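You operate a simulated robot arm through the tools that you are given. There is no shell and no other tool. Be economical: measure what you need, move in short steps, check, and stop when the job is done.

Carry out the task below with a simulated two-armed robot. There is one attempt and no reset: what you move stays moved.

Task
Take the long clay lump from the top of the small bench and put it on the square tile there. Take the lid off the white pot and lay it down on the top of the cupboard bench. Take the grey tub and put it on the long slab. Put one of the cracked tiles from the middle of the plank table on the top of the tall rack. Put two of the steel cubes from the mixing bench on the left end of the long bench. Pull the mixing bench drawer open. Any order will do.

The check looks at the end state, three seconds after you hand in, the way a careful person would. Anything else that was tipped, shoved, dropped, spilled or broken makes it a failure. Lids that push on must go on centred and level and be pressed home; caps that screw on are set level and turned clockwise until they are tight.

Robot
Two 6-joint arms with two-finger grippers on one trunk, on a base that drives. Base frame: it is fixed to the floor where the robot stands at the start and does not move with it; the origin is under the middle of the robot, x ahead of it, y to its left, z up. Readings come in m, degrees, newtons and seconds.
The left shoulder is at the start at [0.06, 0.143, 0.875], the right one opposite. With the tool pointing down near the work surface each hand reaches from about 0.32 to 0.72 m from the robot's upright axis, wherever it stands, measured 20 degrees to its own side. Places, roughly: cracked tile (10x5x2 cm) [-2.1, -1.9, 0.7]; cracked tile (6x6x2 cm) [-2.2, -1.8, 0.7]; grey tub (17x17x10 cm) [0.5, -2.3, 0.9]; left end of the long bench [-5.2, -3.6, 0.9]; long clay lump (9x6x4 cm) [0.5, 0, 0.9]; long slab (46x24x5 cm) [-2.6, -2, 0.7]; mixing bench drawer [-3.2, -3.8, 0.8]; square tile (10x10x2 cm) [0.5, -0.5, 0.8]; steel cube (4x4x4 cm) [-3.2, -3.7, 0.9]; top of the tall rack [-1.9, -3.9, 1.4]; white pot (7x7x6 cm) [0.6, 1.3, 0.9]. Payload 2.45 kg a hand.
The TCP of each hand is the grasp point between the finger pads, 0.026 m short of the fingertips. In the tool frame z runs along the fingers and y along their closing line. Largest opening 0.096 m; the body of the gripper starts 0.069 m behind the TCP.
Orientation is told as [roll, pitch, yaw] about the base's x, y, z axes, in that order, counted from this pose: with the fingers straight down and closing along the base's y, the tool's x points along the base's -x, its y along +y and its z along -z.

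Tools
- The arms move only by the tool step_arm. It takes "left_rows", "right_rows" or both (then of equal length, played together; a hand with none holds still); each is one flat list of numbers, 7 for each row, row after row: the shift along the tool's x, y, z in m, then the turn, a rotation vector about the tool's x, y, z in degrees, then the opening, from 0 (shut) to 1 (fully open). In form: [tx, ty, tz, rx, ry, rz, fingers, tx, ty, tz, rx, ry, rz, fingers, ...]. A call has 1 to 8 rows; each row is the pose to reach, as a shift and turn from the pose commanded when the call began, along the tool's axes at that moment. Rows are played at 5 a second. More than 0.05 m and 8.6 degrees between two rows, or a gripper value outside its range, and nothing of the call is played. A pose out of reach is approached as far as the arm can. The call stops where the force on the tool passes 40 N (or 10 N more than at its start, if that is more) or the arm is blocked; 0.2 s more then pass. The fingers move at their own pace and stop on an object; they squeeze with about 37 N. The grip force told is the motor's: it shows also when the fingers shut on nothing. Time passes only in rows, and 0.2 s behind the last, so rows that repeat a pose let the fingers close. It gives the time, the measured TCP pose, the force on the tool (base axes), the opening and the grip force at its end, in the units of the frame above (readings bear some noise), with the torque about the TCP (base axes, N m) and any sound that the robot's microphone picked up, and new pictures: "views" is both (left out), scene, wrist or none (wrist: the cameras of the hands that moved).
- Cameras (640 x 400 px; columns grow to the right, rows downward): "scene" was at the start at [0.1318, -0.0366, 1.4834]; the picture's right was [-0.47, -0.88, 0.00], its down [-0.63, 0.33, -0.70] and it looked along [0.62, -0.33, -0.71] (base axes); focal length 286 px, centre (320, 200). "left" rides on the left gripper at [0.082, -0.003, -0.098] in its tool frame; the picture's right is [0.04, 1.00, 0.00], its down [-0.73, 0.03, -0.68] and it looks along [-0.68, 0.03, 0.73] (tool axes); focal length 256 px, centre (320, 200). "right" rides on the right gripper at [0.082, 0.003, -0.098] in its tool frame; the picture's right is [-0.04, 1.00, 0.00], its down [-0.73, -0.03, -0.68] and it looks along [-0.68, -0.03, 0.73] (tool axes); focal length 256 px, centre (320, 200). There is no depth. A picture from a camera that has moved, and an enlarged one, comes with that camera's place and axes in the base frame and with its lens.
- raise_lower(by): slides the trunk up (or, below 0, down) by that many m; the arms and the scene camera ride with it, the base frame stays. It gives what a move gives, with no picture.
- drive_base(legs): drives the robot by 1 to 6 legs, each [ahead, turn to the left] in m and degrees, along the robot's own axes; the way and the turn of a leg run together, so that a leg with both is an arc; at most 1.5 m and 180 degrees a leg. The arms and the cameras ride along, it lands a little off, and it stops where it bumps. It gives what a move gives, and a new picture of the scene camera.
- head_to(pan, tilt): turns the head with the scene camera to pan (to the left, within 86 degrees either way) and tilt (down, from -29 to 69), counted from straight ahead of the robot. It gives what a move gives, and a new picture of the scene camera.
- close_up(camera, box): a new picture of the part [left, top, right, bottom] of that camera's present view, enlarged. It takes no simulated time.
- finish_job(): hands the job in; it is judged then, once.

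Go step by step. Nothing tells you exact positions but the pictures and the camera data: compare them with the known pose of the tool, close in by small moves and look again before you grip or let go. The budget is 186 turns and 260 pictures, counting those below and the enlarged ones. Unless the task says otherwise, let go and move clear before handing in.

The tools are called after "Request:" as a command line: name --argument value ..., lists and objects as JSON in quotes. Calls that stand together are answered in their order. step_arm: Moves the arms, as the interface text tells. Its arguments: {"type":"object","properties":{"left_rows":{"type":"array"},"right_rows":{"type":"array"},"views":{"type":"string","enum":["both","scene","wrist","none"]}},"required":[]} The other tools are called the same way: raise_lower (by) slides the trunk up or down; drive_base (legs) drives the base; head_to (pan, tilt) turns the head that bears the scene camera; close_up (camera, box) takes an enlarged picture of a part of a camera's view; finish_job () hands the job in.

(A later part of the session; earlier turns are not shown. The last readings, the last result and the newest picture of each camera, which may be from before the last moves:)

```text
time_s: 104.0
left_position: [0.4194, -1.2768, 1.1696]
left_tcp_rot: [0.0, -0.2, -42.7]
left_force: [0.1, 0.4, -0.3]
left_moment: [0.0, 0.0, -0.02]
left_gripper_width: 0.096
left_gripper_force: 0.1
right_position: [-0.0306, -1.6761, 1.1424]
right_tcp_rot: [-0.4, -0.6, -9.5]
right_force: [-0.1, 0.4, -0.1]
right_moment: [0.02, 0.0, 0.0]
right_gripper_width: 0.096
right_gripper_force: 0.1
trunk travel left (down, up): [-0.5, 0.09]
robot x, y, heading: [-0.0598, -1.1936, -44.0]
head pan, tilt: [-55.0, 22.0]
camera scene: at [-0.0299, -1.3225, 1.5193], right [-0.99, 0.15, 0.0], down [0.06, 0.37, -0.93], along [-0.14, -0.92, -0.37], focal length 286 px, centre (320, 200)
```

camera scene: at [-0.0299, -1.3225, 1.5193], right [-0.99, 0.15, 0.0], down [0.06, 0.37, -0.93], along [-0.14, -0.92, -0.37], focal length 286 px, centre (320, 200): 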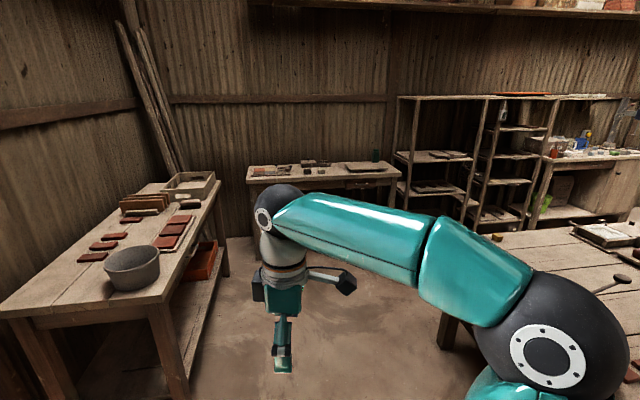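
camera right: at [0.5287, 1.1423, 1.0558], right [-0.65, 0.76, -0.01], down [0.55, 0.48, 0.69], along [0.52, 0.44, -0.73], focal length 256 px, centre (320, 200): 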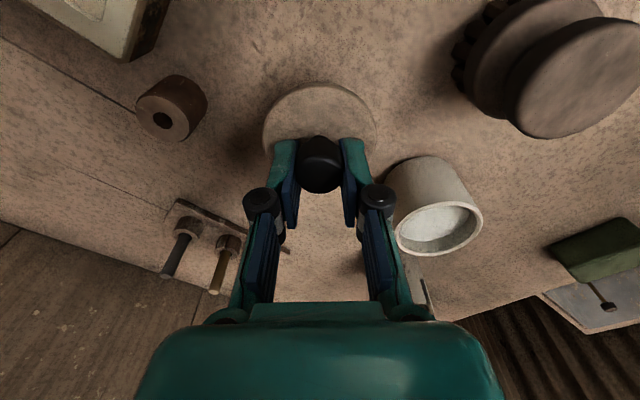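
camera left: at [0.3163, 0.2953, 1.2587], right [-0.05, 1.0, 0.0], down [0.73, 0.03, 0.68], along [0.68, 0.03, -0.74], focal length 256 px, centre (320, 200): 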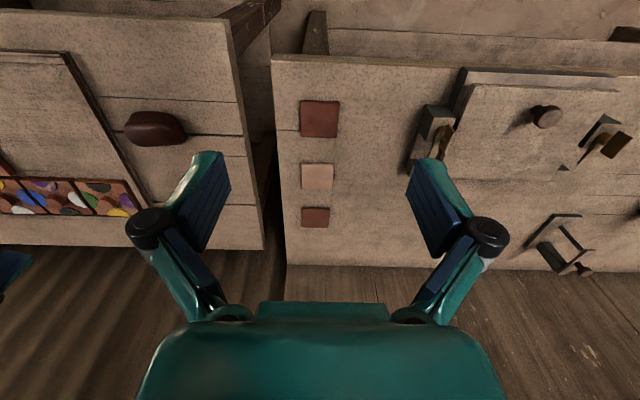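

Request:
close_up --camera "scene" --box '[400, 80, 640, 230]'

Request:
close_up --camera "scene" --box '[0, 160, 240, 310]'

```text
2.67 times, centred on (520, 155) of scene
camera zoom: at [-0.0299, -1.3225, 1.5193], right [-0.99, 0.15, 0.0], down [0.06, 0.37, -0.93], along [-0.14, -0.92, -0.37], focal length 762 px, centre (-213, 320)
```

zoom: 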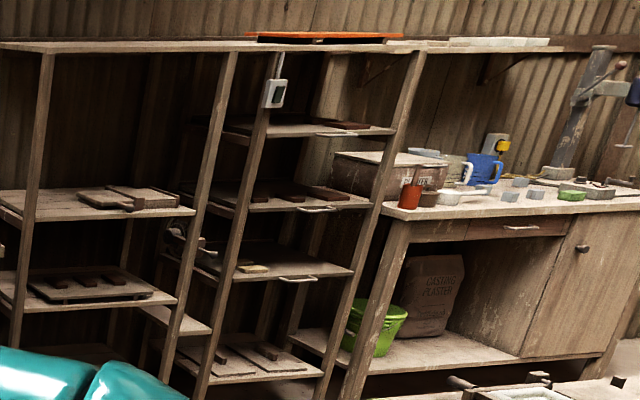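

```text
2.67 times, centred on (120, 235) of scene
camera zoom: at [-0.0299, -1.3225, 1.5193], right [-0.99, 0.15, 0.0], down [0.06, 0.37, -0.93], along [-0.14, -0.92, -0.37], focal length 762 px, centre (853, 107)
```

zoom: 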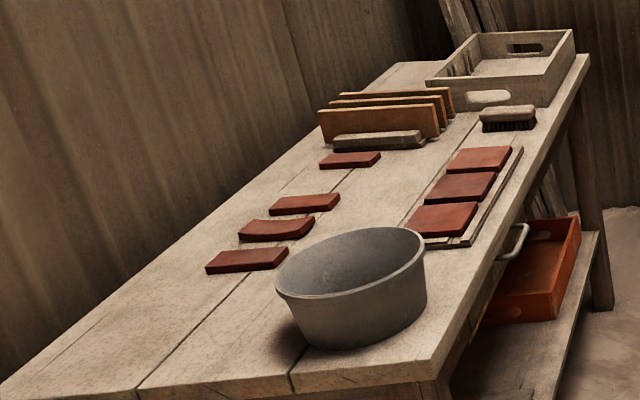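

The tub is at about (0.51, -2.30) on a bench with front edge x≈0.38. Before picking it, I'll look over the plank table and the slab.

Request:
head_to --pan -86 --tilt 22

```text
time_s: 105.0
left_position: [0.4191, -1.276, 1.17]
left_tcp_rot: [0.0, -0.1, -42.7]
left_force: [-0.6, 0.4, -0.7]
left_moment: [0.07, 0.0, -0.03]
left_gripper_width: 0.096
left_gripper_force: 0.1
right_position: [-0.0307, -1.6767, 1.1426]
right_tcp_rot: [-0.4, -0.7, -9.5]
right_force: [-0.1, 0.4, -0.2]
right_moment: [-0.04, 0.01, 0.0]
right_gripper_width: 0.096
right_gripper_force: 0.1
trunk travel left (down, up): [-0.5, 0.09]
robot x, y, heading: [-0.0604, -1.1918, -44.0]
head pan, tilt: [-85.9, 22.0]
camera scene: at [-0.075, -1.3021, 1.5193], right [-0.77, 0.64, 0.0], down [0.24, 0.29, -0.93], along [-0.59, -0.71, -0.37], focal length 286 px, centre (320, 200)
```

scene: 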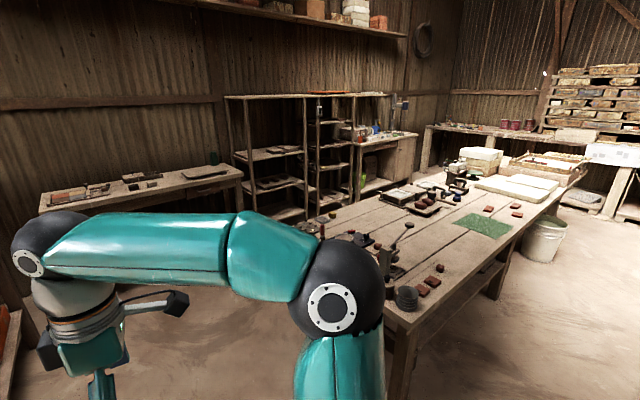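

Request:
close_up --camera "scene" --box '[340, 110, 640, 300]'

```text
2.11 times, centred on (490, 205) of scene
camera zoom: at [-0.075, -1.3021, 1.5193], right [-0.77, 0.64, 0.0], down [0.24, 0.29, -0.93], along [-0.59, -0.71, -0.37], focal length 601 px, centre (-38, 190)
```

zoom: 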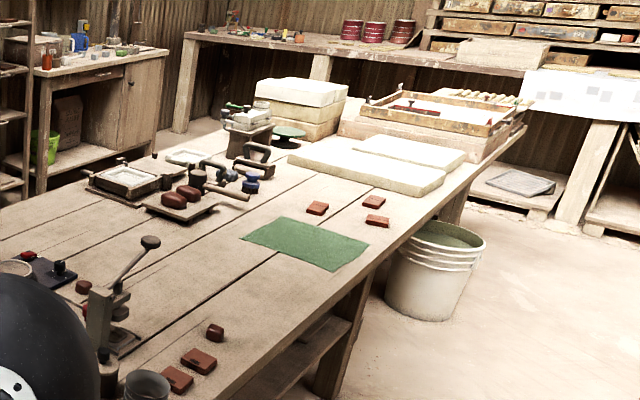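

The slab and red tiles lie near the north edge of the plank table, with a clear aisle at y≈-1.2. I'll go to a diagonal stand in front of the tub.

Request:
drive_base --legs '[[0, -21], [0.64, 0], [0, 5]]'

Request:
head_to --pan 0 --tilt 45

```text
time_s: 110.3
left_position: [0.6405, -1.9742, 1.169]
left_tcp_rot: [-0.1, -0.1, -59.1]
left_force: [0.0, -0.2, 0.2]
left_moment: [0.03, -0.02, 0.01]
left_gripper_width: 0.096
left_gripper_force: 0.1
right_position: [0.0958, -2.233, 1.1427]
right_tcp_rot: [-0.4, -0.6, -25.8]
right_force: [0.9, -0.5, -0.6]
right_moment: [-0.01, 0.01, -0.03]
right_gripper_width: 0.096
right_gripper_force: 0.0
trunk travel left (down, up): [-0.5, 0.09]
robot x, y, heading: [0.2031, -1.756, -60.6]
head pan, tilt: [-85.9, 22.0]
camera scene: at [0.1538, -1.8623, 1.5194], right [-0.56, 0.83, 0.0], down [0.31, 0.21, -0.93], along [-0.77, -0.52, -0.37], focal length 286 px, centre (320, 200)
```

scene: 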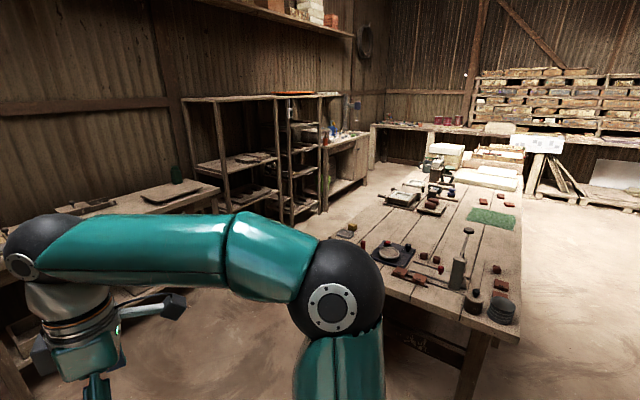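

```text
time_s: 111.9
left_position: [0.6413, -1.9742, 1.1702]
left_tcp_rot: [0.0, -0.1, -59.0]
left_force: [0.3, -0.1, 0.0]
left_moment: [0.0, -0.02, 0.0]
left_gripper_width: 0.0961
left_gripper_force: 0.0
right_position: [0.0954, -2.2324, 1.1424]
right_tcp_rot: [-0.4, -0.6, -25.7]
right_force: [0.2, -0.3, 0.6]
right_moment: [0.03, 0.01, 0.01]
right_gripper_width: 0.0959
right_gripper_force: 0.0
trunk travel left (down, up): [-0.5, 0.09]
robot x, y, heading: [0.1976, -1.7608, -60.3]
head pan, tilt: [0.0, 45.0]
camera scene: at [0.2706, -1.8815, 1.4839], right [-0.87, -0.49, 0.0], down [-0.35, 0.61, -0.71], along [0.35, -0.61, -0.71], focal length 286 px, centre (320, 200)
```

scene: 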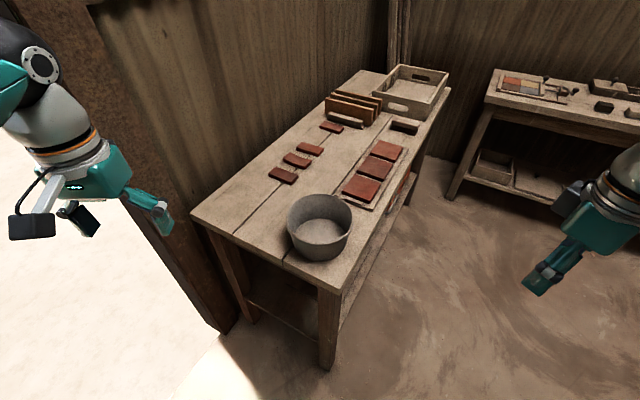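

The tub is centred near (0.506, -2.286) and is empty. I'll bring both hands above opposite sides of the rim, both squared to the robot.

Request:
step_arm --left_rows '[-0.025, -0.0242, 0.00875, 0, 0, 0.15, 1, -0.05, -0.0484, 0.0175, 0, 0, 0.3, 1, -0.075, -0.0726, 0.02625, 0, 0, 0.45, 1, -0.1, -0.0968, 0.035, 0, 0, 0.6, 1, -0.125, -0.121, 0.04375, 0, 0, 0.75, 1, -0.15, -0.1452, 0.0525, 0, 0, 0.9, 1, -0.175, -0.1694, 0.06125, 0, 0, 1.05, 1, -0.2, -0.1936, 0.07, 0, 0, 1.2, 1]' --right_rows '[-0.04325, 0.0077, 0.0053, 0, 0, 4.3, 1, -0.0865, 0.0154, 0.0106, 0, 0, 8.6, 1, -0.12975, 0.0231, 0.0159, 0, 0, 12.9, 1, -0.173, 0.0308, 0.0212, 0, 0, 17.2, 1, -0.21625, 0.0385, 0.0265, 0, 0, 21.5, 1, -0.2595, 0.0463, 0.0318, 0, 0, 25.8, 1, -0.30275, 0.054, 0.0371, 0, 0, 30.1, 1, -0.346, 0.0617, 0.0424, 0, 0, 34.5, 1]' --views "both"

```text
time_s: 113.7
left_position: [0.5724, -2.2364, 1.0964]
left_tcp_rot: [0.1, 0.1, -60.1]
left_force: [0.3, 0.1, 0.5]
left_moment: [-0.02, -0.03, 0.0]
left_gripper_width: 0.0959
left_gripper_force: 0.1
left hand out of reach, approached as far as the arm can: row 8
right_position: [0.4279, -2.3162, 1.0991]
right_tcp_rot: [0.0, -0.6, -60.4]
right_force: [-0.4, 0.7, -1.2]
right_moment: [-0.03, 0.0, -0.02]
right_gripper_width: 0.096
right_gripper_force: 0.0
right hand out of reach, approached as far as the arm can: row 8
trunk travel left (down, up): [-0.5, 0.09]
robot x, y, heading: [0.2038, -1.7626, -60.1]
head pan, tilt: [0.0, 45.0]
camera scene: at [0.2706, -1.8824, 1.4838], right [-0.87, -0.5, 0.0], down [-0.35, 0.62, -0.71], along [0.35, -0.61, -0.71], focal length 286 px, centre (320, 200)
camera right: at [0.39, -2.244, 1.1969], right [0.89, 0.46, 0.0], down [0.33, -0.65, 0.69], along [0.32, -0.61, -0.73], focal length 256 px, centre (320, 200)
camera left: at [0.5291, -2.1685, 1.1942], right [0.85, 0.53, 0.0], down [0.39, -0.62, 0.68], along [0.36, -0.57, -0.73], focal length 256 px, centre (320, 200)
```

scene: 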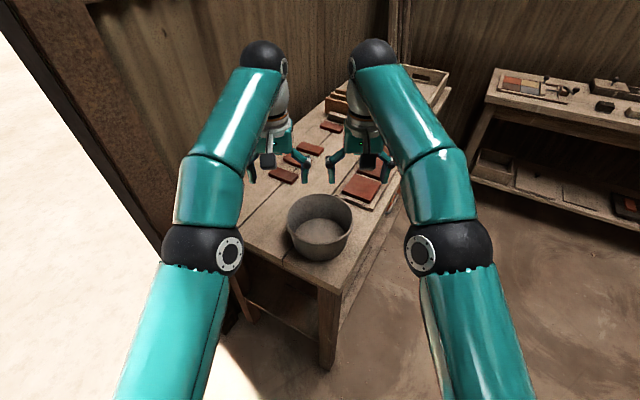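
right: 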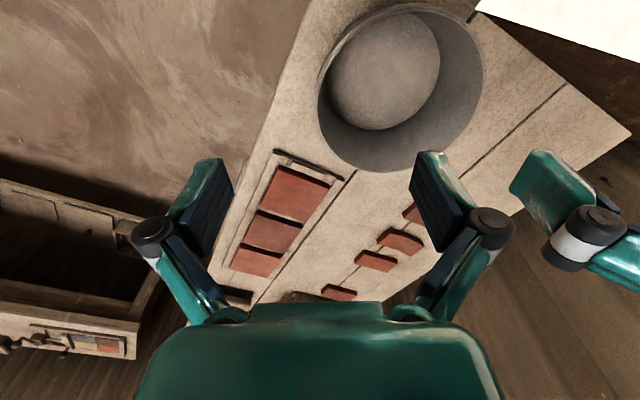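
left: 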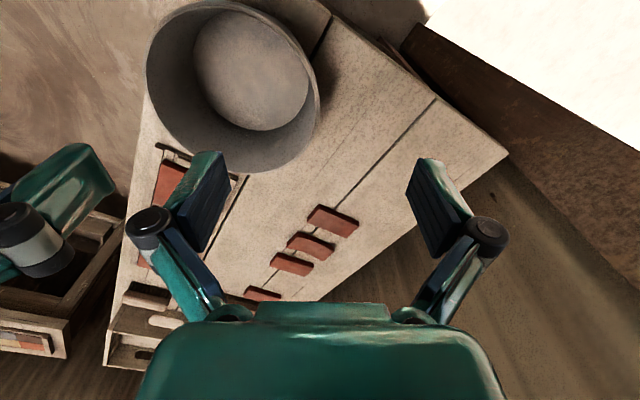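

Both wrist views agree the rim centre is at (0.504, -2.288). I'll line up at radius 8 cm and lower to just above the rim.

Request:
step_arm --left_rows '[-0.002, -0.002, 0.04, 0, 0, 0, 1, -0.0104, -0.0053, 0.08, 0, 0, 0, 1, -0.0104, -0.0053, 0.1, 0, 0, 0, 1]' --right_rows '[-0.002, 0, 0.04, 0, 0, 0, 1, -0.0137, 0.0002, 0.08, 0, 0, 0, 1, -0.0137, 0.0002, 0.102, 0, 0, 0, 1]' --views "both"

```text
time_s: 114.5
left_position: [0.5748, -2.2492, 0.9968]
left_tcp_rot: [-0.1, 0.0, -60.2]
left_force: [0.0, 1.1, -0.2]
left_moment: [0.05, -0.02, 0.0]
left_gripper_width: 0.096
left_gripper_force: 0.1
right_position: [0.4336, -2.3312, 0.996]
right_tcp_rot: [0.1, -0.6, -60.3]
right_force: [-0.9, 0.0, -0.4]
right_moment: [0.0, 0.02, 0.01]
right_gripper_width: 0.0957
right_gripper_force: 0.1
trunk travel left (down, up): [-0.5, 0.09]
robot x, y, heading: [0.2007, -1.7605, -60.3]
head pan, tilt: [0.0, 45.0]
camera scene: at [0.271, -1.8823, 1.4838], right [-0.87, -0.5, 0.0], down [-0.35, 0.61, -0.71], along [0.35, -0.61, -0.71], focal length 286 px, centre (320, 200)
camera right: at [0.3967, -2.2583, 1.0924], right [0.89, 0.46, 0.0], down [0.33, -0.65, 0.69], along [0.32, -0.61, -0.73], focal length 256 px, centre (320, 200)
camera left: at [0.531, -2.1814, 1.0937], right [0.85, 0.53, 0.0], down [0.39, -0.62, 0.68], along [0.36, -0.58, -0.73], focal length 256 px, centre (320, 200)
```

scene: 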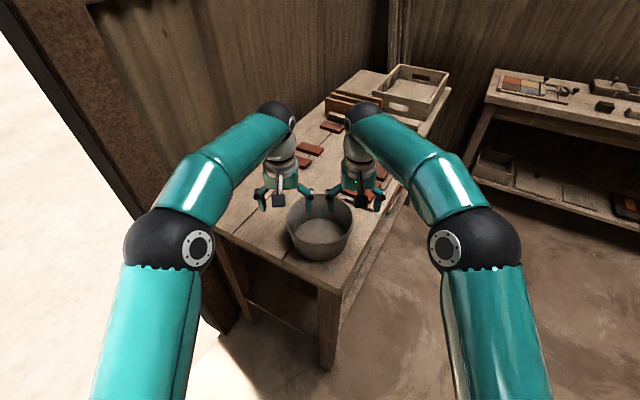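
right: 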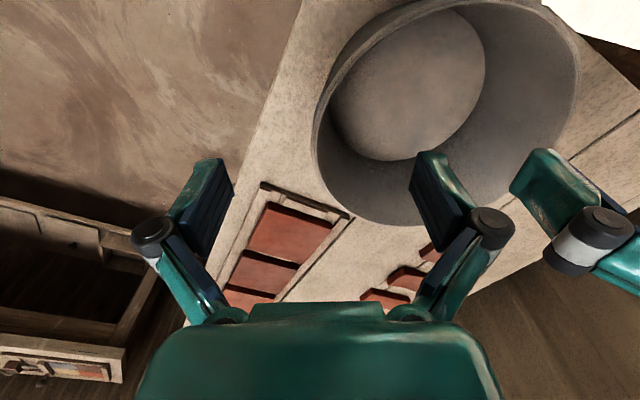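
left: 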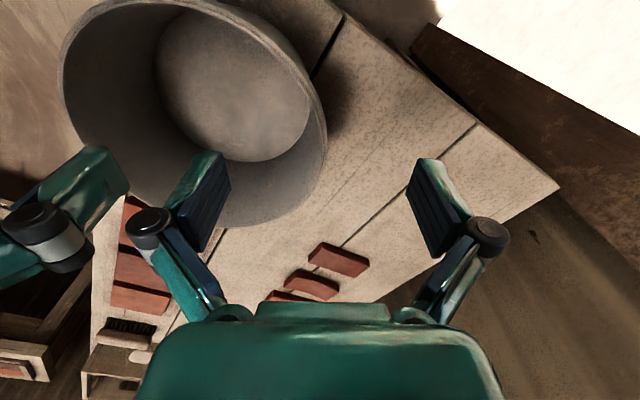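

Aligned; lowering so the walls are straddled, about 3.5 cm deep.

Request:
step_arm --left_rows '[0.005, 0, 0.02, 0, 0, 0, 1, 0.005, 0, 0.04, 0, 0, 0, 1, 0.005, 0, 0.058, 0, 0, 0, 1]' --right_rows '[0.005, 0, 0.02, 0, 0, 0, 1, 0.005, 0, 0.04, 0, 0, 0, 1, 0.005, 0, 0.058, 0, 0, 0, 1]' --views "both"

```text
time_s: 115.3
left_position: [0.572, -2.2458, 0.9367]
left_tcp_rot: [0.0, 0.0, -60.2]
left_force: [0.2, 0.3, 1.3]
left_moment: [0.0, 0.0, -0.03]
left_gripper_width: 0.0961
left_gripper_force: 0.1
right_position: [0.4326, -2.3262, 0.9345]
right_tcp_rot: [0.0, -0.7, -60.4]
right_force: [1.7, 0.1, -0.5]
right_moment: [-0.01, 0.03, 0.02]
right_gripper_width: 0.0958
right_gripper_force: 0.2
trunk travel left (down, up): [-0.5, 0.09]
robot x, y, heading: [0.2018, -1.7606, -60.3]
head pan, tilt: [0.0, 45.0]
camera scene: at [0.2713, -1.8825, 1.4838], right [-0.87, -0.5, 0.0], down [-0.35, 0.61, -0.71], along [0.35, -0.61, -0.71], focal length 286 px, centre (320, 200)
camera right: at [0.3951, -2.2536, 1.0327], right [0.89, 0.46, 0.0], down [0.33, -0.65, 0.69], along [0.32, -0.61, -0.73], focal length 256 px, centre (320, 200)
camera left: at [0.5291, -2.1767, 1.0352], right [0.85, 0.53, 0.0], down [0.39, -0.62, 0.68], along [0.36, -0.58, -0.73], focal length 256 px, centre (320, 200)
```

scene: 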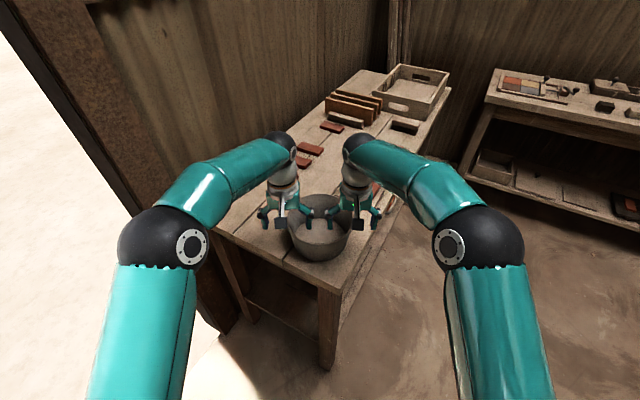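
right: 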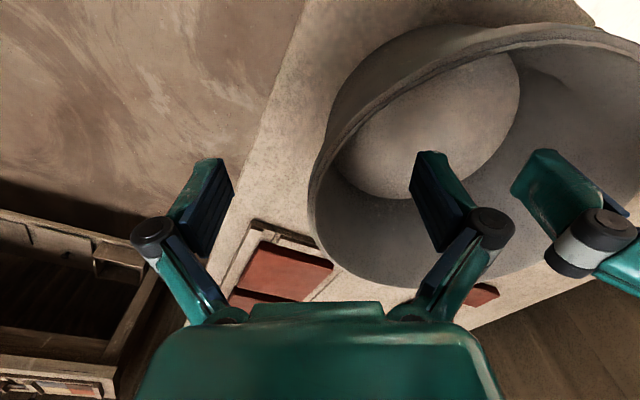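
left: 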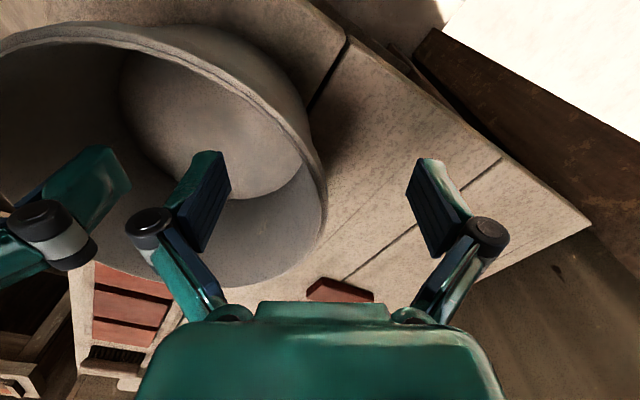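

Both walls sit between the pads. I'll close both hands together.

Request:
step_arm --left_rows '[0, 0, 0, 0, 0, 0, 0.5, 0, 0, 0, 0, 0, 0, 0.2, 0, 0, 0, 0, 0, 0, 0, 0, 0, 0, 0, 0, 0, 0, 0, 0, 0, 0, 0, 0, 0]' --right_rows '[0, 0, 0, 0, 0, 0, 0.5, 0, 0, 0, 0, 0, 0, 0.2, 0, 0, 0, 0, 0, 0, 0, 0, 0, 0, 0, 0, 0, 0, 0, 0, 0, 0, 0, 0, 0]' --views "both"

```text
time_s: 116.5
left_position: [0.5692, -2.2473, 0.9379]
left_tcp_rot: [-0.6, -0.1, -60.2]
left_force: [-31.8, -18.6, -0.5]
left_moment: [-0.63, 1.15, 0.94]
left_gripper_width: 0.0102
left_gripper_force: 36.9
right_position: [0.4363, -2.3223, 0.9369]
right_tcp_rot: [0.7, -0.6, -60.2]
right_force: [32.2, 18.4, -0.3]
right_moment: [0.68, -1.19, -0.91]
right_gripper_width: 0.0097
right_gripper_force: 37.3
trunk travel left (down, up): [-0.5, 0.09]
robot x, y, heading: [0.1974, -1.7581, -60.5]
head pan, tilt: [0.0, 45.0]
camera scene: at [0.2711, -1.8823, 1.4838], right [-0.87, -0.5, 0.0], down [-0.35, 0.61, -0.71], along [0.35, -0.61, -0.71], focal length 286 px, centre (320, 200)
camera right: at [0.3981, -2.2507, 1.0337], right [0.89, 0.46, 0.01], down [0.33, -0.65, 0.69], along [0.32, -0.61, -0.73], focal length 256 px, centre (320, 200)
camera left: at [0.525, -2.1778, 1.036], right [0.85, 0.53, -0.01], down [0.4, -0.62, 0.68], along [0.35, -0.58, -0.73], focal length 256 px, centre (320, 200)
```

scene: 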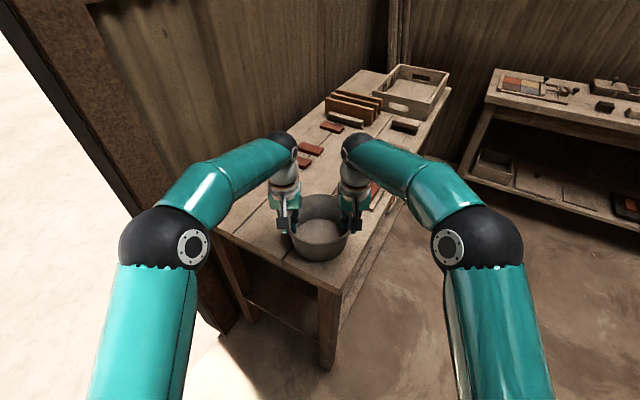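
right: 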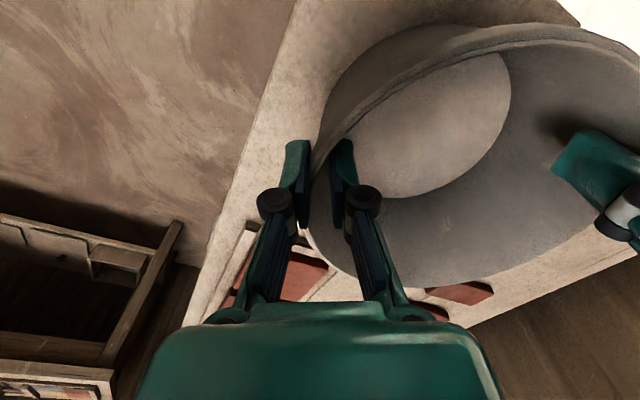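
left: 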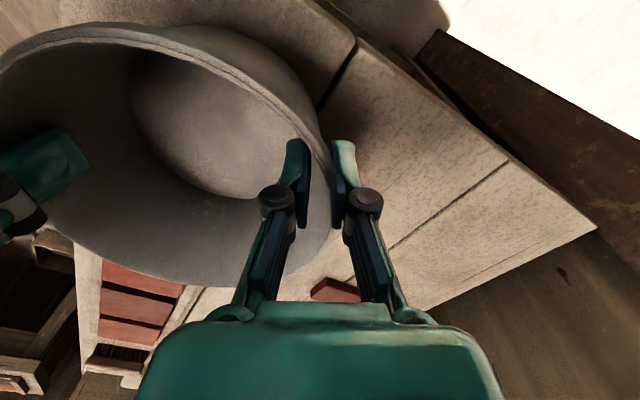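

Both sides gripped with some inward tension. I'll relax that a few mm while lifting slightly.

Request:
step_arm --left_rows '[0, -0.002, 0, 0, 0, 0, 0, 0, -0.0035, 0, 0, 0, 0, 0, 0, -0.0035, -0.01, 0, 0, 0, 0, 0, -0.0035, -0.03, 0, 0, 0, 0]' --right_rows '[0, 0.002, 0, 0, 0, 0, 0, 0, 0.0035, 0, 0, 0, 0, 0, 0, 0.0035, -0.01, 0, 0, 0, 0, 0, 0.0035, -0.03, 0, 0, 0, 0]' --views "scene"

Request:
close_up --camera "scene" --box '[230, 140, 410, 280]'

```text
time_s: 117.5
left_position: [0.5667, -2.2476, 0.9684]
left_tcp_rot: [-0.2, 0.0, -60.2]
left_force: [-20.8, -12.4, -2.7]
left_moment: [-0.88, 0.74, 1.01]
left_gripper_width: 0.0105
left_gripper_force: 36.6
right_position: [0.4349, -2.3219, 0.9662]
right_tcp_rot: [0.5, -0.6, -60.3]
right_force: [20.7, 12.3, 1.2]
right_moment: [1.02, -0.99, -0.95]
right_gripper_width: 0.0095
right_gripper_force: 37.5
trunk travel left (down, up): [-0.5, 0.09]
robot x, y, heading: [0.1998, -1.7612, -60.2]
head pan, tilt: [0.0, 45.0]
camera scene: at [0.2707, -1.8816, 1.4839], right [-0.87, -0.5, 0.0], down [-0.35, 0.61, -0.71], along [0.35, -0.61, -0.71], focal length 286 px, centre (320, 200)
```

scene: 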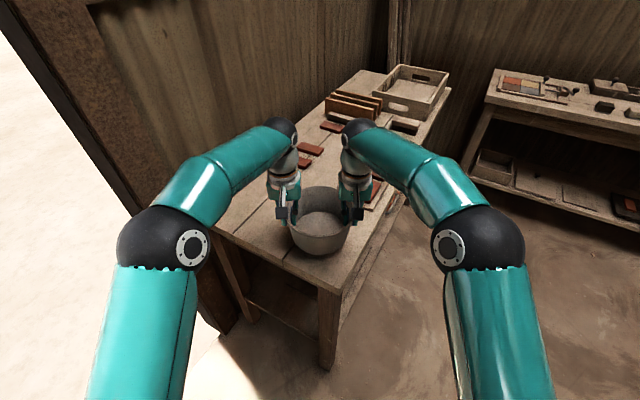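

```text
2.86 times, centred on (320, 210) of scene
camera zoom: at [0.2707, -1.8816, 1.4839], right [-0.87, -0.5, 0.0], down [-0.35, 0.61, -0.71], along [0.35, -0.61, -0.71], focal length 816 px, centre (320, 171)
```

zoom: 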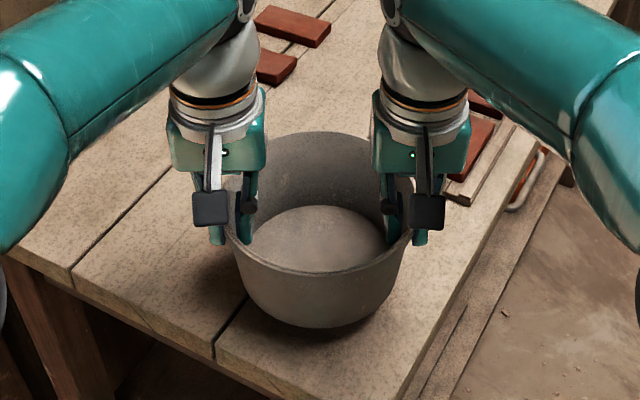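

Lifted and level. Raise it further and draw it closer to the body before driving.

Request:
step_arm --left_rows '[0, -0.001, -0.035, 0, 0, 0, 0, 0.01, -0.0015, -0.07, 0, 0, 0, 0, 0.04, -0.0015, -0.09, 0, 0, 0, 0, 0.07, -0.0015, -0.1, 0, 0, 0, 0, 0.1, -0.0015, -0.1, 0, 0, 0, 0]' --right_rows '[0, 0.001, -0.035, 0, 0, 0, 0, 0.01, 0.0015, -0.07, 0, 0, 0, 0, 0.04, 0.0015, -0.09, 0, 0, 0, 0, 0.07, 0.0015, -0.1, 0, 0, 0, 0, 0.1, 0.0015, -0.1, 0, 0, 0, 0]' --views "none"

Request:
drive_base --legs '[[-0.7, 0], [0, -60]]'

```text
time_s: 118.7
left_position: [0.5163, -2.1606, 1.0697]
left_tcp_rot: [0.1, -0.2, -60.1]
left_force: [-0.7, 0.9, -2.7]
left_moment: [-0.39, 0.7, 0.91]
left_gripper_width: 0.0101
left_gripper_force: 36.8
right_position: [0.3837, -2.2346, 1.0679]
right_tcp_rot: [0.0, -0.8, -60.4]
right_force: [0.7, -0.5, -0.3]
right_moment: [0.46, -0.93, -1.09]
right_gripper_width: 0.0103
right_gripper_force: 36.9
trunk travel left (down, up): [-0.5, 0.09]
robot x, y, heading: [0.2012, -1.7582, -60.3]
head pan, tilt: [0.0, 45.0]
```

```text
time_s: 125.6
left_position: [-0.3343, -1.6207, 1.0681]
left_tcp_rot: [0.1, -0.1, -119.4]
left_force: [19.3, -12.4, -0.7]
left_moment: [0.3, 0.48, 1.0]
left_gripper_width: 0.0098
left_gripper_force: 37.2
right_position: [-0.4644, -1.5446, 1.0668]
right_tcp_rot: [-0.1, -0.8, -119.7]
right_force: [-19.6, 11.6, -0.4]
right_moment: [-0.33, -0.59, -0.96]
right_gripper_width: 0.0103
right_gripper_force: 36.8
trunk travel left (down, up): [-0.5, 0.09]
robot x, y, heading: [-0.1066, -1.1652, -119.1]
head pan, tilt: [0.0, 45.0]
camera scene: at [-0.1778, -1.289, 1.4838], right [-0.87, 0.49, 0.0], down [0.35, 0.62, -0.71], along [-0.35, -0.62, -0.71], focal length 286 px, centre (320, 200)
```

scene: 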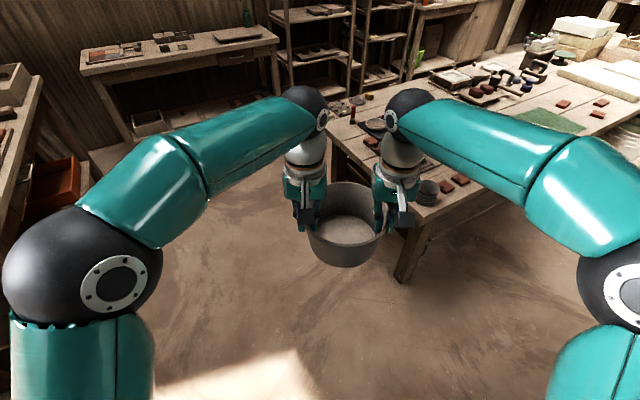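

Request:
drive_base --legs '[[0, -60]]'

Request:
head_to --pan 0 --tilt 28

```text
time_s: 129.1
left_position: [-0.6157, -1.2064, 1.0693]
left_tcp_rot: [0.1, -0.2, -177.5]
left_force: [-1.0, -0.2, 0.1]
left_moment: [0.81, -0.03, 1.05]
left_gripper_width: 0.0094
left_gripper_force: 36.9
right_position: [-0.6187, -1.0569, 1.068]
right_tcp_rot: [0.1, -0.7, -178.3]
right_force: [0.5, 2.4, -1.6]
right_moment: [-0.97, -0.01, -0.95]
right_gripper_width: 0.0104
right_gripper_force: 37.0
trunk travel left (down, up): [-0.5, 0.09]
robot x, y, heading: [-0.1072, -1.2195, -177.1]
head pan, tilt: [0.0, 45.0]
stopped in leg 1: the robot was blocked; the commanded pose is now the measured one
camera scene: at [-0.2514, -1.2157, 1.4838], right [-0.05, 1.0, 0.0], down [0.71, 0.03, -0.71], along [-0.71, -0.04, -0.71], focal length 286 px, centre (320, 200)
```

scene: 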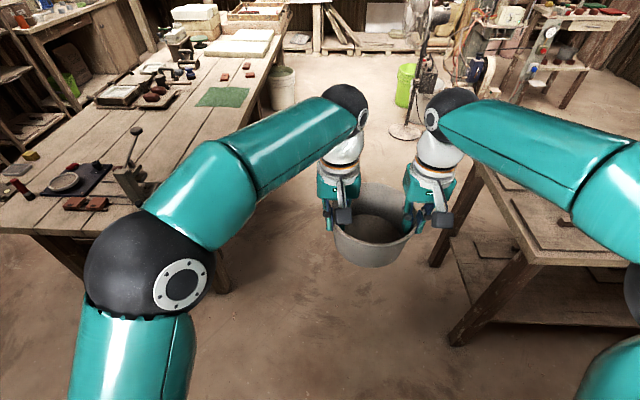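

```text
time_s: 129.9
left_position: [-0.6158, -1.2111, 1.07]
left_tcp_rot: [0.2, -0.1, -177.5]
left_force: [0.2, -0.6, -1.0]
left_moment: [0.8, 0.03, 0.98]
left_gripper_width: 0.0096
left_gripper_force: 36.8
right_position: [-0.6195, -1.0614, 1.0685]
right_tcp_rot: [0.0, -0.7, -177.9]
right_force: [0.2, 0.4, 0.6]
right_moment: [-0.94, -0.03, -0.97]
right_gripper_width: 0.0107
right_gripper_force: 36.9
trunk travel left (down, up): [-0.5, 0.09]
robot x, y, heading: [-0.1109, -1.2165, -177.1]
head pan, tilt: [0.0, 28.0]
camera scene: at [-0.2613, -1.2211, 1.5095], right [-0.05, 1.0, 0.0], down [0.47, 0.02, -0.88], along [-0.88, -0.05, -0.47], focal length 286 px, centre (320, 200)
```

scene: 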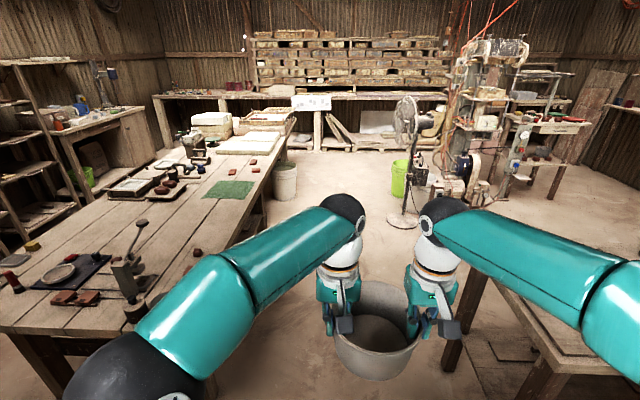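

The tub is still held, but the hands drifted about 10 cm to the robot's right while turning. I'll recentre both arms together, then drive west along the aisle.

Request:
step_arm --left_rows '[0, 0.03, 0, 0, 0, 0, 0, 0, 0.06, 0, 0, 0, 0, 0, 0, 0.09, 0, 0, 0, 0, 0, 0, 0.1, 0, 0, 0, 0, 0]' --right_rows '[0, 0.03, 0, 0, 0, 0, 0, 0, 0.06, 0, 0, 0, 0, 0, 0, 0.09, 0, 0, 0, 0, 0, 0, 0.1, 0, 0, 0, 0, 0]' --views "none"

Request:
drive_base --legs '[[1.2, -3], [1.2, 0]]'

```text
time_s: 130.9
left_position: [-0.6133, -1.3104, 1.0707]
left_tcp_rot: [0.0, -0.1, -177.5]
left_force: [0.2, -10.8, -2.7]
left_moment: [0.63, 0.33, 0.98]
left_gripper_width: 0.0096
left_gripper_force: 36.8
right_position: [-0.6159, -1.1614, 1.068]
right_tcp_rot: [-0.1, -0.7, -178.0]
right_force: [-1.0, 11.3, 0.8]
right_moment: [-0.87, -0.42, -0.94]
right_gripper_width: 0.0104
right_gripper_force: 36.8
trunk travel left (down, up): [-0.5, 0.09]
robot x, y, heading: [-0.1075, -1.2122, -177.4]
head pan, tilt: [0.0, 28.0]
```

```text
time_s: 142.9
left_position: [-3.0189, -1.3576, 1.0701]
left_tcp_rot: [0.3, -0.2, -178.8]
left_force: [-0.4, -21.8, -1.3]
left_moment: [0.56, -0.02, 0.98]
left_gripper_width: 0.0093
left_gripper_force: 37.0
right_position: [-3.0189, -1.2076, 1.0671]
right_tcp_rot: [-0.1, -0.7, -179.3]
right_force: [0.5, 21.8, -0.4]
right_moment: [-0.66, -0.06, -0.98]
right_gripper_width: 0.0105
right_gripper_force: 36.9
trunk travel left (down, up): [-0.5, 0.09]
robot x, y, heading: [-2.5109, -1.2719, -178.4]
head pan, tilt: [0.0, 28.0]
camera scene: at [-2.6662, -1.2752, 1.5095], right [-0.03, 1.0, 0.0], down [0.47, 0.01, -0.88], along [-0.88, -0.03, -0.47], focal length 286 px, centre (320, 200)
```

scene: 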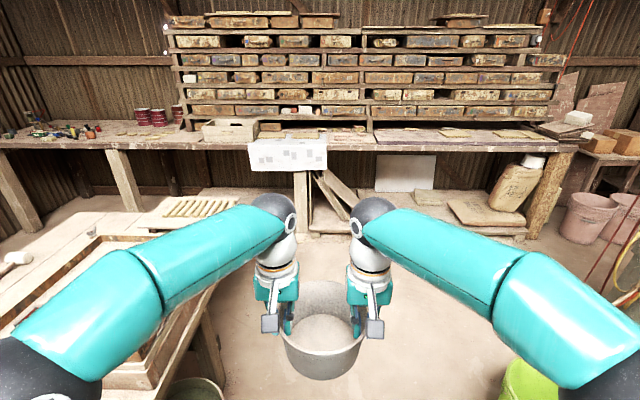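

Request:
drive_base --legs '[[0, 44]]'

Request:
drive_base --legs '[[0, 44]]'

Request:
head_to --pan 0 --tilt 48

```text
time_s: 145.5
left_position: [-2.8213, -1.6821, 1.0704]
left_tcp_rot: [0.0, -0.1, -135.3]
left_force: [0.2, -1.3, -0.6]
left_moment: [0.57, 0.54, 0.94]
left_gripper_width: 0.0092
left_gripper_force: 36.7
right_position: [-2.9248, -1.5737, 1.0678]
right_tcp_rot: [-0.1, -0.7, -135.8]
right_force: [-0.3, 0.9, 1.0]
right_moment: [-0.65, -0.66, -0.95]
right_gripper_width: 0.0105
right_gripper_force: 37.1
trunk travel left (down, up): [-0.5, 0.09]
robot x, y, heading: [-2.5348, -1.2504, -135.2]
head pan, tilt: [0.0, 28.0]
camera scene: at [-2.646, -1.3542, 1.5095], right [-0.71, 0.71, 0.0], down [0.33, 0.33, -0.88], along [-0.63, -0.62, -0.47], focal length 286 px, centre (320, 200)
```

scene: 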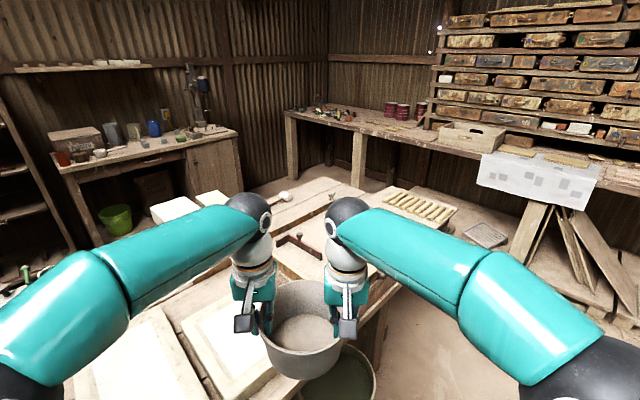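

```text
time_s: 148.2
left_position: [-2.436, -1.7592, 1.0713]
left_tcp_rot: [0.1, -0.1, -90.8]
left_force: [-0.9, 0.9, -1.5]
left_moment: [0.16, 0.87, 0.93]
left_gripper_width: 0.0091
left_gripper_force: 36.3
right_position: [-2.5861, -1.7515, 1.0682]
right_tcp_rot: [-0.1, -0.7, -91.3]
right_force: [-0.2, -0.2, 0.4]
right_moment: [-0.09, -0.91, -1.03]
right_gripper_width: 0.0106
right_gripper_force: 37.0
trunk travel left (down, up): [-0.5, 0.09]
robot x, y, heading: [-2.5749, -1.2469, -91.0]
head pan, tilt: [0.0, 28.0]
camera scene: at [-2.5775, -1.4004, 1.5095], right [-1.0, 0.02, 0.0], down [0.01, 0.47, -0.88], along [-0.02, -0.88, -0.47], focal length 286 px, centre (320, 200)
```

scene: 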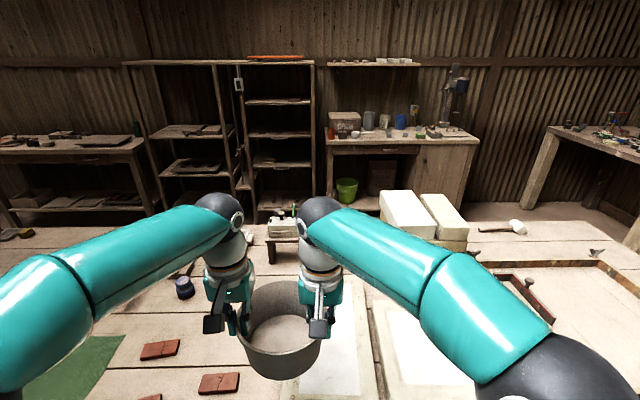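

```text
time_s: 149.0
left_position: [-2.4378, -1.7585, 1.0723]
left_tcp_rot: [0.3, -0.2, -90.9]
left_force: [1.0, -0.1, -1.6]
left_moment: [0.03, 0.78, 1.0]
left_gripper_width: 0.0096
left_gripper_force: 37.1
right_position: [-2.5867, -1.7511, 1.0692]
right_tcp_rot: [-0.1, -0.8, -91.5]
right_force: [-0.3, -0.2, -0.2]
right_moment: [0.04, -1.0, -1.0]
right_gripper_width: 0.0105
right_gripper_force: 36.6
trunk travel left (down, up): [-0.5, 0.09]
robot x, y, heading: [-2.5752, -1.2507, -90.9]
head pan, tilt: [0.0, 48.0]
camera scene: at [-2.5789, -1.387, 1.4797], right [-1.0, 0.02, 0.0], down [0.01, 0.74, -0.67], along [-0.01, -0.67, -0.74], focal length 286 px, centre (320, 200)
```

scene: 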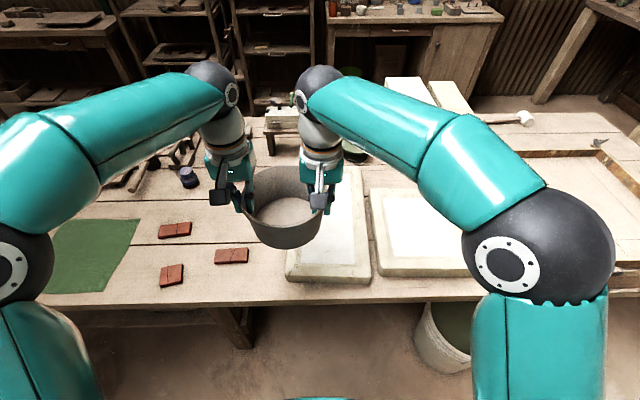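

Slab is centred near (-2.61, -2.0), front edge at y≈-1.78. I'll edge forward 8 cm, then shift the tub over the slab.

Request:
drive_base --legs '[[0.09, 0]]'

Request:
step_arm --left_rows '[0, -0.03, 0, 0, 0, 0, 0, -0.015, -0.06, 0, 0, 0, 0, 0, -0.035, -0.09, 0, 0, 0, 0, 0, -0.055, -0.1, 0.01, 0, 0, 0, 0, -0.065, -0.1, 0.05, 0, 0, 0, 0, -0.065, -0.1, 0.09, 0, 0, 0, 0]' --right_rows '[0, -0.03, 0, 0, 0, 0, 0, -0.015, -0.06, 0, 0, 0, 0, 0, -0.035, -0.09, 0, 0, 0, 0, 0, -0.055, -0.1, 0.01, 0, 0, 0, 0, -0.065, -0.1, 0.05, 0, 0, 0, 0, -0.065, -0.1, 0.09, 0, 0, 0, 0]' --views "scene"

```text
time_s: 150.1
left_position: [-2.4374, -1.8513, 1.0709]
left_tcp_rot: [0.1, -0.1, -90.8]
left_force: [0.0, 0.2, -1.2]
left_moment: [0.14, 0.83, 0.93]
left_gripper_width: 0.0092
left_gripper_force: 36.8
right_position: [-2.5879, -1.8455, 1.0683]
right_tcp_rot: [0.0, -0.6, -91.4]
right_force: [-0.3, 0.1, -0.4]
right_moment: [-0.04, -0.89, -0.96]
right_gripper_width: 0.0104
right_gripper_force: 36.9
trunk travel left (down, up): [-0.5, 0.09]
robot x, y, heading: [-2.5791, -1.344, -90.9]
head pan, tilt: [0.0, 48.0]
camera scene: at [-2.5793, -1.4813, 1.4794], right [-1.0, 0.02, 0.0], down [0.01, 0.74, -0.67], along [-0.01, -0.67, -0.74], focal length 286 px, centre (320, 200)
```

scene: 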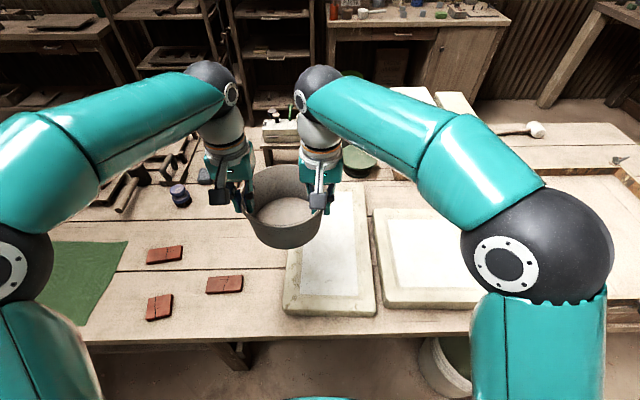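

```text
time_s: 151.5
left_position: [-2.5383, -1.9157, 0.9802]
left_tcp_rot: [0.3, -0.2, -90.8]
left_force: [3.7, -0.7, -3.5]
left_moment: [-0.39, 0.63, 0.92]
left_gripper_width: 0.0095
left_gripper_force: 37.2
right_position: [-2.6875, -1.9095, 0.9804]
right_tcp_rot: [0.0, -0.7, -91.3]
right_force: [-4.1, 0.1, 2.8]
right_moment: [0.43, -1.1, -0.99]
right_gripper_width: 0.0103
right_gripper_force: 36.8
trunk travel left (down, up): [-0.5, 0.09]
robot x, y, heading: [-2.5756, -1.342, -90.9]
head pan, tilt: [0.0, 48.0]
camera scene: at [-2.5791, -1.4802, 1.4796], right [-1.0, 0.02, 0.0], down [0.01, 0.74, -0.67], along [-0.01, -0.67, -0.74], focal length 286 px, centre (320, 200)
```

scene: 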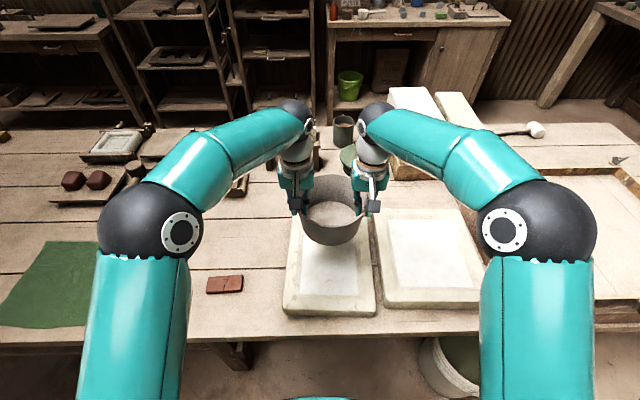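

Tub is centred over the slab. Lowering.

Request:
step_arm --left_rows '[0, 0, 0.035, 0, 0, 0, 0, 0, 0, 0.07, 0, 0, 0, 0, 0, 0, 0.1, 0, 0, 0, 0]' --right_rows '[0, 0, 0.035, 0, 0, 0, 0, 0, 0, 0.07, 0, 0, 0, 0, 0, 0, 0.1, 0, 0, 0, 0]' --views "none"

Request:
close_up --camera "scene" --box '[240, 140, 420, 320]'

```text
time_s: 152.3
left_position: [-2.5378, -1.9158, 0.8808]
left_tcp_rot: [0.0, -0.1, -90.8]
left_force: [-1.2, -0.6, 1.5]
left_moment: [0.54, 0.99, 0.94]
left_gripper_width: 0.0092
left_gripper_force: 37.1
right_position: [-2.6878, -1.9097, 0.8798]
right_tcp_rot: [0.0, -0.7, -91.4]
right_force: [2.0, -0.4, -2.3]
right_moment: [-0.49, -0.7, -0.94]
right_gripper_width: 0.0103
right_gripper_force: 36.9
trunk travel left (down, up): [-0.5, 0.09]
robot x, y, heading: [-2.5766, -1.3432, -91.2]
head pan, tilt: [0.0, 48.0]
```

```text
2.22 times, centred on (330, 230) of scene
camera zoom: at [-2.5792, -1.4806, 1.4795], right [-1.0, 0.02, 0.0], down [0.01, 0.74, -0.67], along [-0.01, -0.67, -0.74], focal length 634 px, centre (298, 133)
```

zoom: 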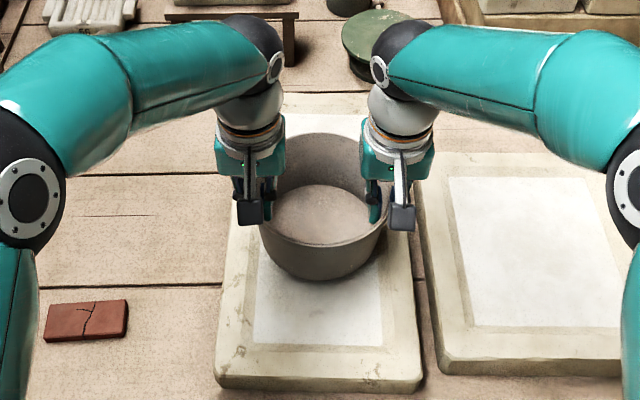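

Request:
step_arm --left_rows '[0, 0, 0.008, 0, 0, 0, 0, 0, 0, 0.016, 0, 0, 0, 0, 0, 0, 0.022, 0, 0, 0, 0]' --right_rows '[0, 0, 0.008, 0, 0, 0, 0, 0, 0, 0.016, 0, 0, 0, 0, 0, 0, 0.022, 0, 0, 0, 0]' --views "none"

Request:
step_arm --left_rows '[0, 0, 0.004, 0, 0, 0, 0, 0, 0, 0.008, 0, 0, 0, 0]' --right_rows '[0, 0, 0.004, 0, 0, 0, 0, 0, 0, 0.008, 0, 0, 0, 0]' --views "none"

Request:
close_up --camera "scene" --box '[240, 140, 420, 320]'

```text
time_s: 153.1
left_position: [-2.5372, -1.9149, 0.8595]
left_tcp_rot: [-0.1, -0.2, -90.8]
left_force: [-13.3, -0.8, -1.6]
left_moment: [-0.08, 0.99, 1.0]
left_gripper_width: 0.0095
left_gripper_force: 37.1
right_position: [-2.6888, -1.9089, 0.8581]
right_tcp_rot: [0.1, -0.7, -91.4]
right_force: [14.4, -0.1, 0.2]
right_moment: [0.14, -1.11, -0.88]
right_gripper_width: 0.01
right_gripper_force: 37.2
trunk travel left (down, up): [-0.5, 0.09]
robot x, y, heading: [-2.5741, -1.3436, -91.0]
head pan, tilt: [0.0, 48.0]
```

```text
time_s: 153.7
left_position: [-2.5389, -1.9133, 0.8566]
left_tcp_rot: [0.0, -0.6, -90.7]
left_force: [-21.1, 0.4, 12.9]
left_moment: [-1.2, 0.86, 1.1]
left_gripper_width: 0.0099
left_gripper_force: 37.1
right_position: [-2.6887, -1.9071, 0.8548]
right_tcp_rot: [0.1, -1.2, -91.6]
right_force: [14.9, 7.2, 16.7]
right_moment: [-1.08, -0.8, -1.1]
right_gripper_width: 0.0102
right_gripper_force: 37.0
trunk travel left (down, up): [-0.5, 0.09]
robot x, y, heading: [-2.5785, -1.3405, -91.0]
head pan, tilt: [0.0, 48.0]
```

```text
2.22 times, centred on (330, 230) of scene
camera zoom: at [-2.5797, -1.4743, 1.4807], right [-1.0, 0.02, 0.0], down [0.01, 0.74, -0.67], along [-0.01, -0.67, -0.74], focal length 634 px, centre (298, 133)
```

zoom: 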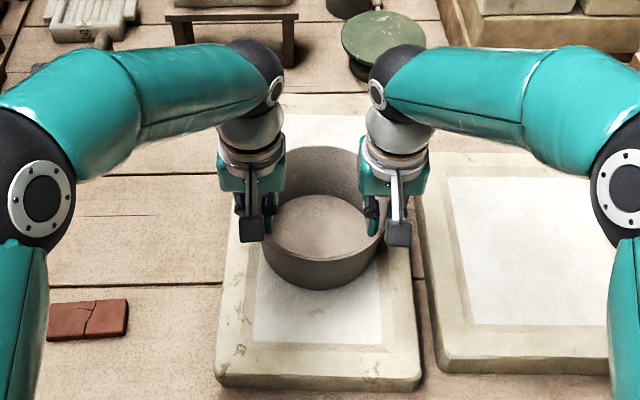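

Contact: the tub is down. Ease up 4 mm, open both hands and rise straight.

Request:
step_arm --left_rows '[0, 0, -0.004, 0, 0, 0, 0, 0, 0, -0.004, 0, 0, 0, 0.3, 0, 0, -0.004, 0, 0, 0, 0.7, 0, 0, -0.004, 0, 0, 0, 1, 0, 0, -0.004, 0, 0, 0, 1, 0, 0, -0.04, 0, 0, 0, 1, 0, 0, -0.085, 0, 0, 0, 1, 0, 0, -0.13, 0, 0, 0, 1]' --right_rows '[0, 0, -0.004, 0, 0, 0, 0, 0, 0, -0.004, 0, 0, 0, 0.3, 0, 0, -0.004, 0, 0, 0, 0.7, 0, 0, -0.004, 0, 0, 0, 1, 0, 0, -0.004, 0, 0, 0, 1, 0, 0, -0.04, 0, 0, 0, 1, 0, 0, -0.085, 0, 0, 0, 1, 0, 0, -0.13, 0, 0, 0, 1]' --views "scene"

```text
time_s: 155.5
left_position: [-2.5378, -1.9122, 0.9829]
left_tcp_rot: [0.2, -0.2, -90.8]
left_force: [-0.2, 0.5, 0.9]
left_moment: [-0.01, -0.02, 0.03]
left_gripper_width: 0.0958
left_gripper_force: 0.1
right_position: [-2.6895, -1.9067, 0.9832]
right_tcp_rot: [0.1, -0.6, -91.4]
right_force: [0.4, 0.2, -0.5]
right_moment: [-0.06, -0.01, -0.01]
right_gripper_width: 0.0961
right_gripper_force: 0.2
trunk travel left (down, up): [-0.5, 0.09]
robot x, y, heading: [-2.5784, -1.3438, -90.9]
head pan, tilt: [0.0, 48.0]
camera scene: at [-2.5791, -1.4778, 1.4797], right [-1.0, 0.02, 0.0], down [0.01, 0.74, -0.67], along [-0.01, -0.67, -0.74], focal length 286 px, centre (320, 200)
```

scene: 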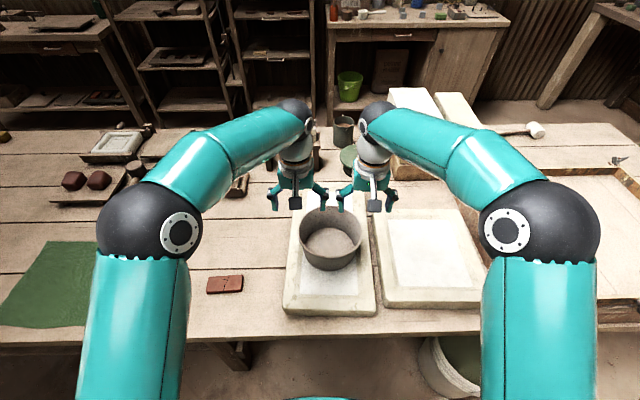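

The tub is on the slab. Next is a cracked tile; I'll swing the left hand over the tiles to look at them closely, and pull the right hand back clear.

Request:
step_arm --left_rows '[0, 0.03, -0.03, 0, 0, 0, 1, 0.02, 0.075, -0.05, 0, 0, 0, 1, 0.04, 0.12, -0.05, 0, 0, 0, 1, 0.06, 0.165, -0.05, 0, 0, 0, 1, 0.08, 0.21, -0.05, 0, 0, 0, 1, 0.1, 0.255, -0.05, 0, 0, 0, 1, 0.115, 0.3, -0.05, 0, 0, 0, 1, 0.115, 0.34, -0.05, 0, 0, 0, 1]' --right_rows '[0, 0, -0.03, 0, 0, 0, 1, 0.02, -0.01, -0.06, 0, 0, 0, 1, 0.05, -0.03, -0.09, 0, 0, 0, 1, 0.08, -0.05, -0.11, 0, 0, 0, 1, 0.11, -0.07, -0.12, 0, 0, 0, 1, 0.14, -0.09, -0.12, 0, 0, 0, 1, 0.16, -0.11, -0.12, 0, 0, 0, 1, 0.16, -0.13, -0.12, 0, 0, 0, 1]' --views "both"

```text
refused: row 2 steps farther than a row can; nothing moved
```

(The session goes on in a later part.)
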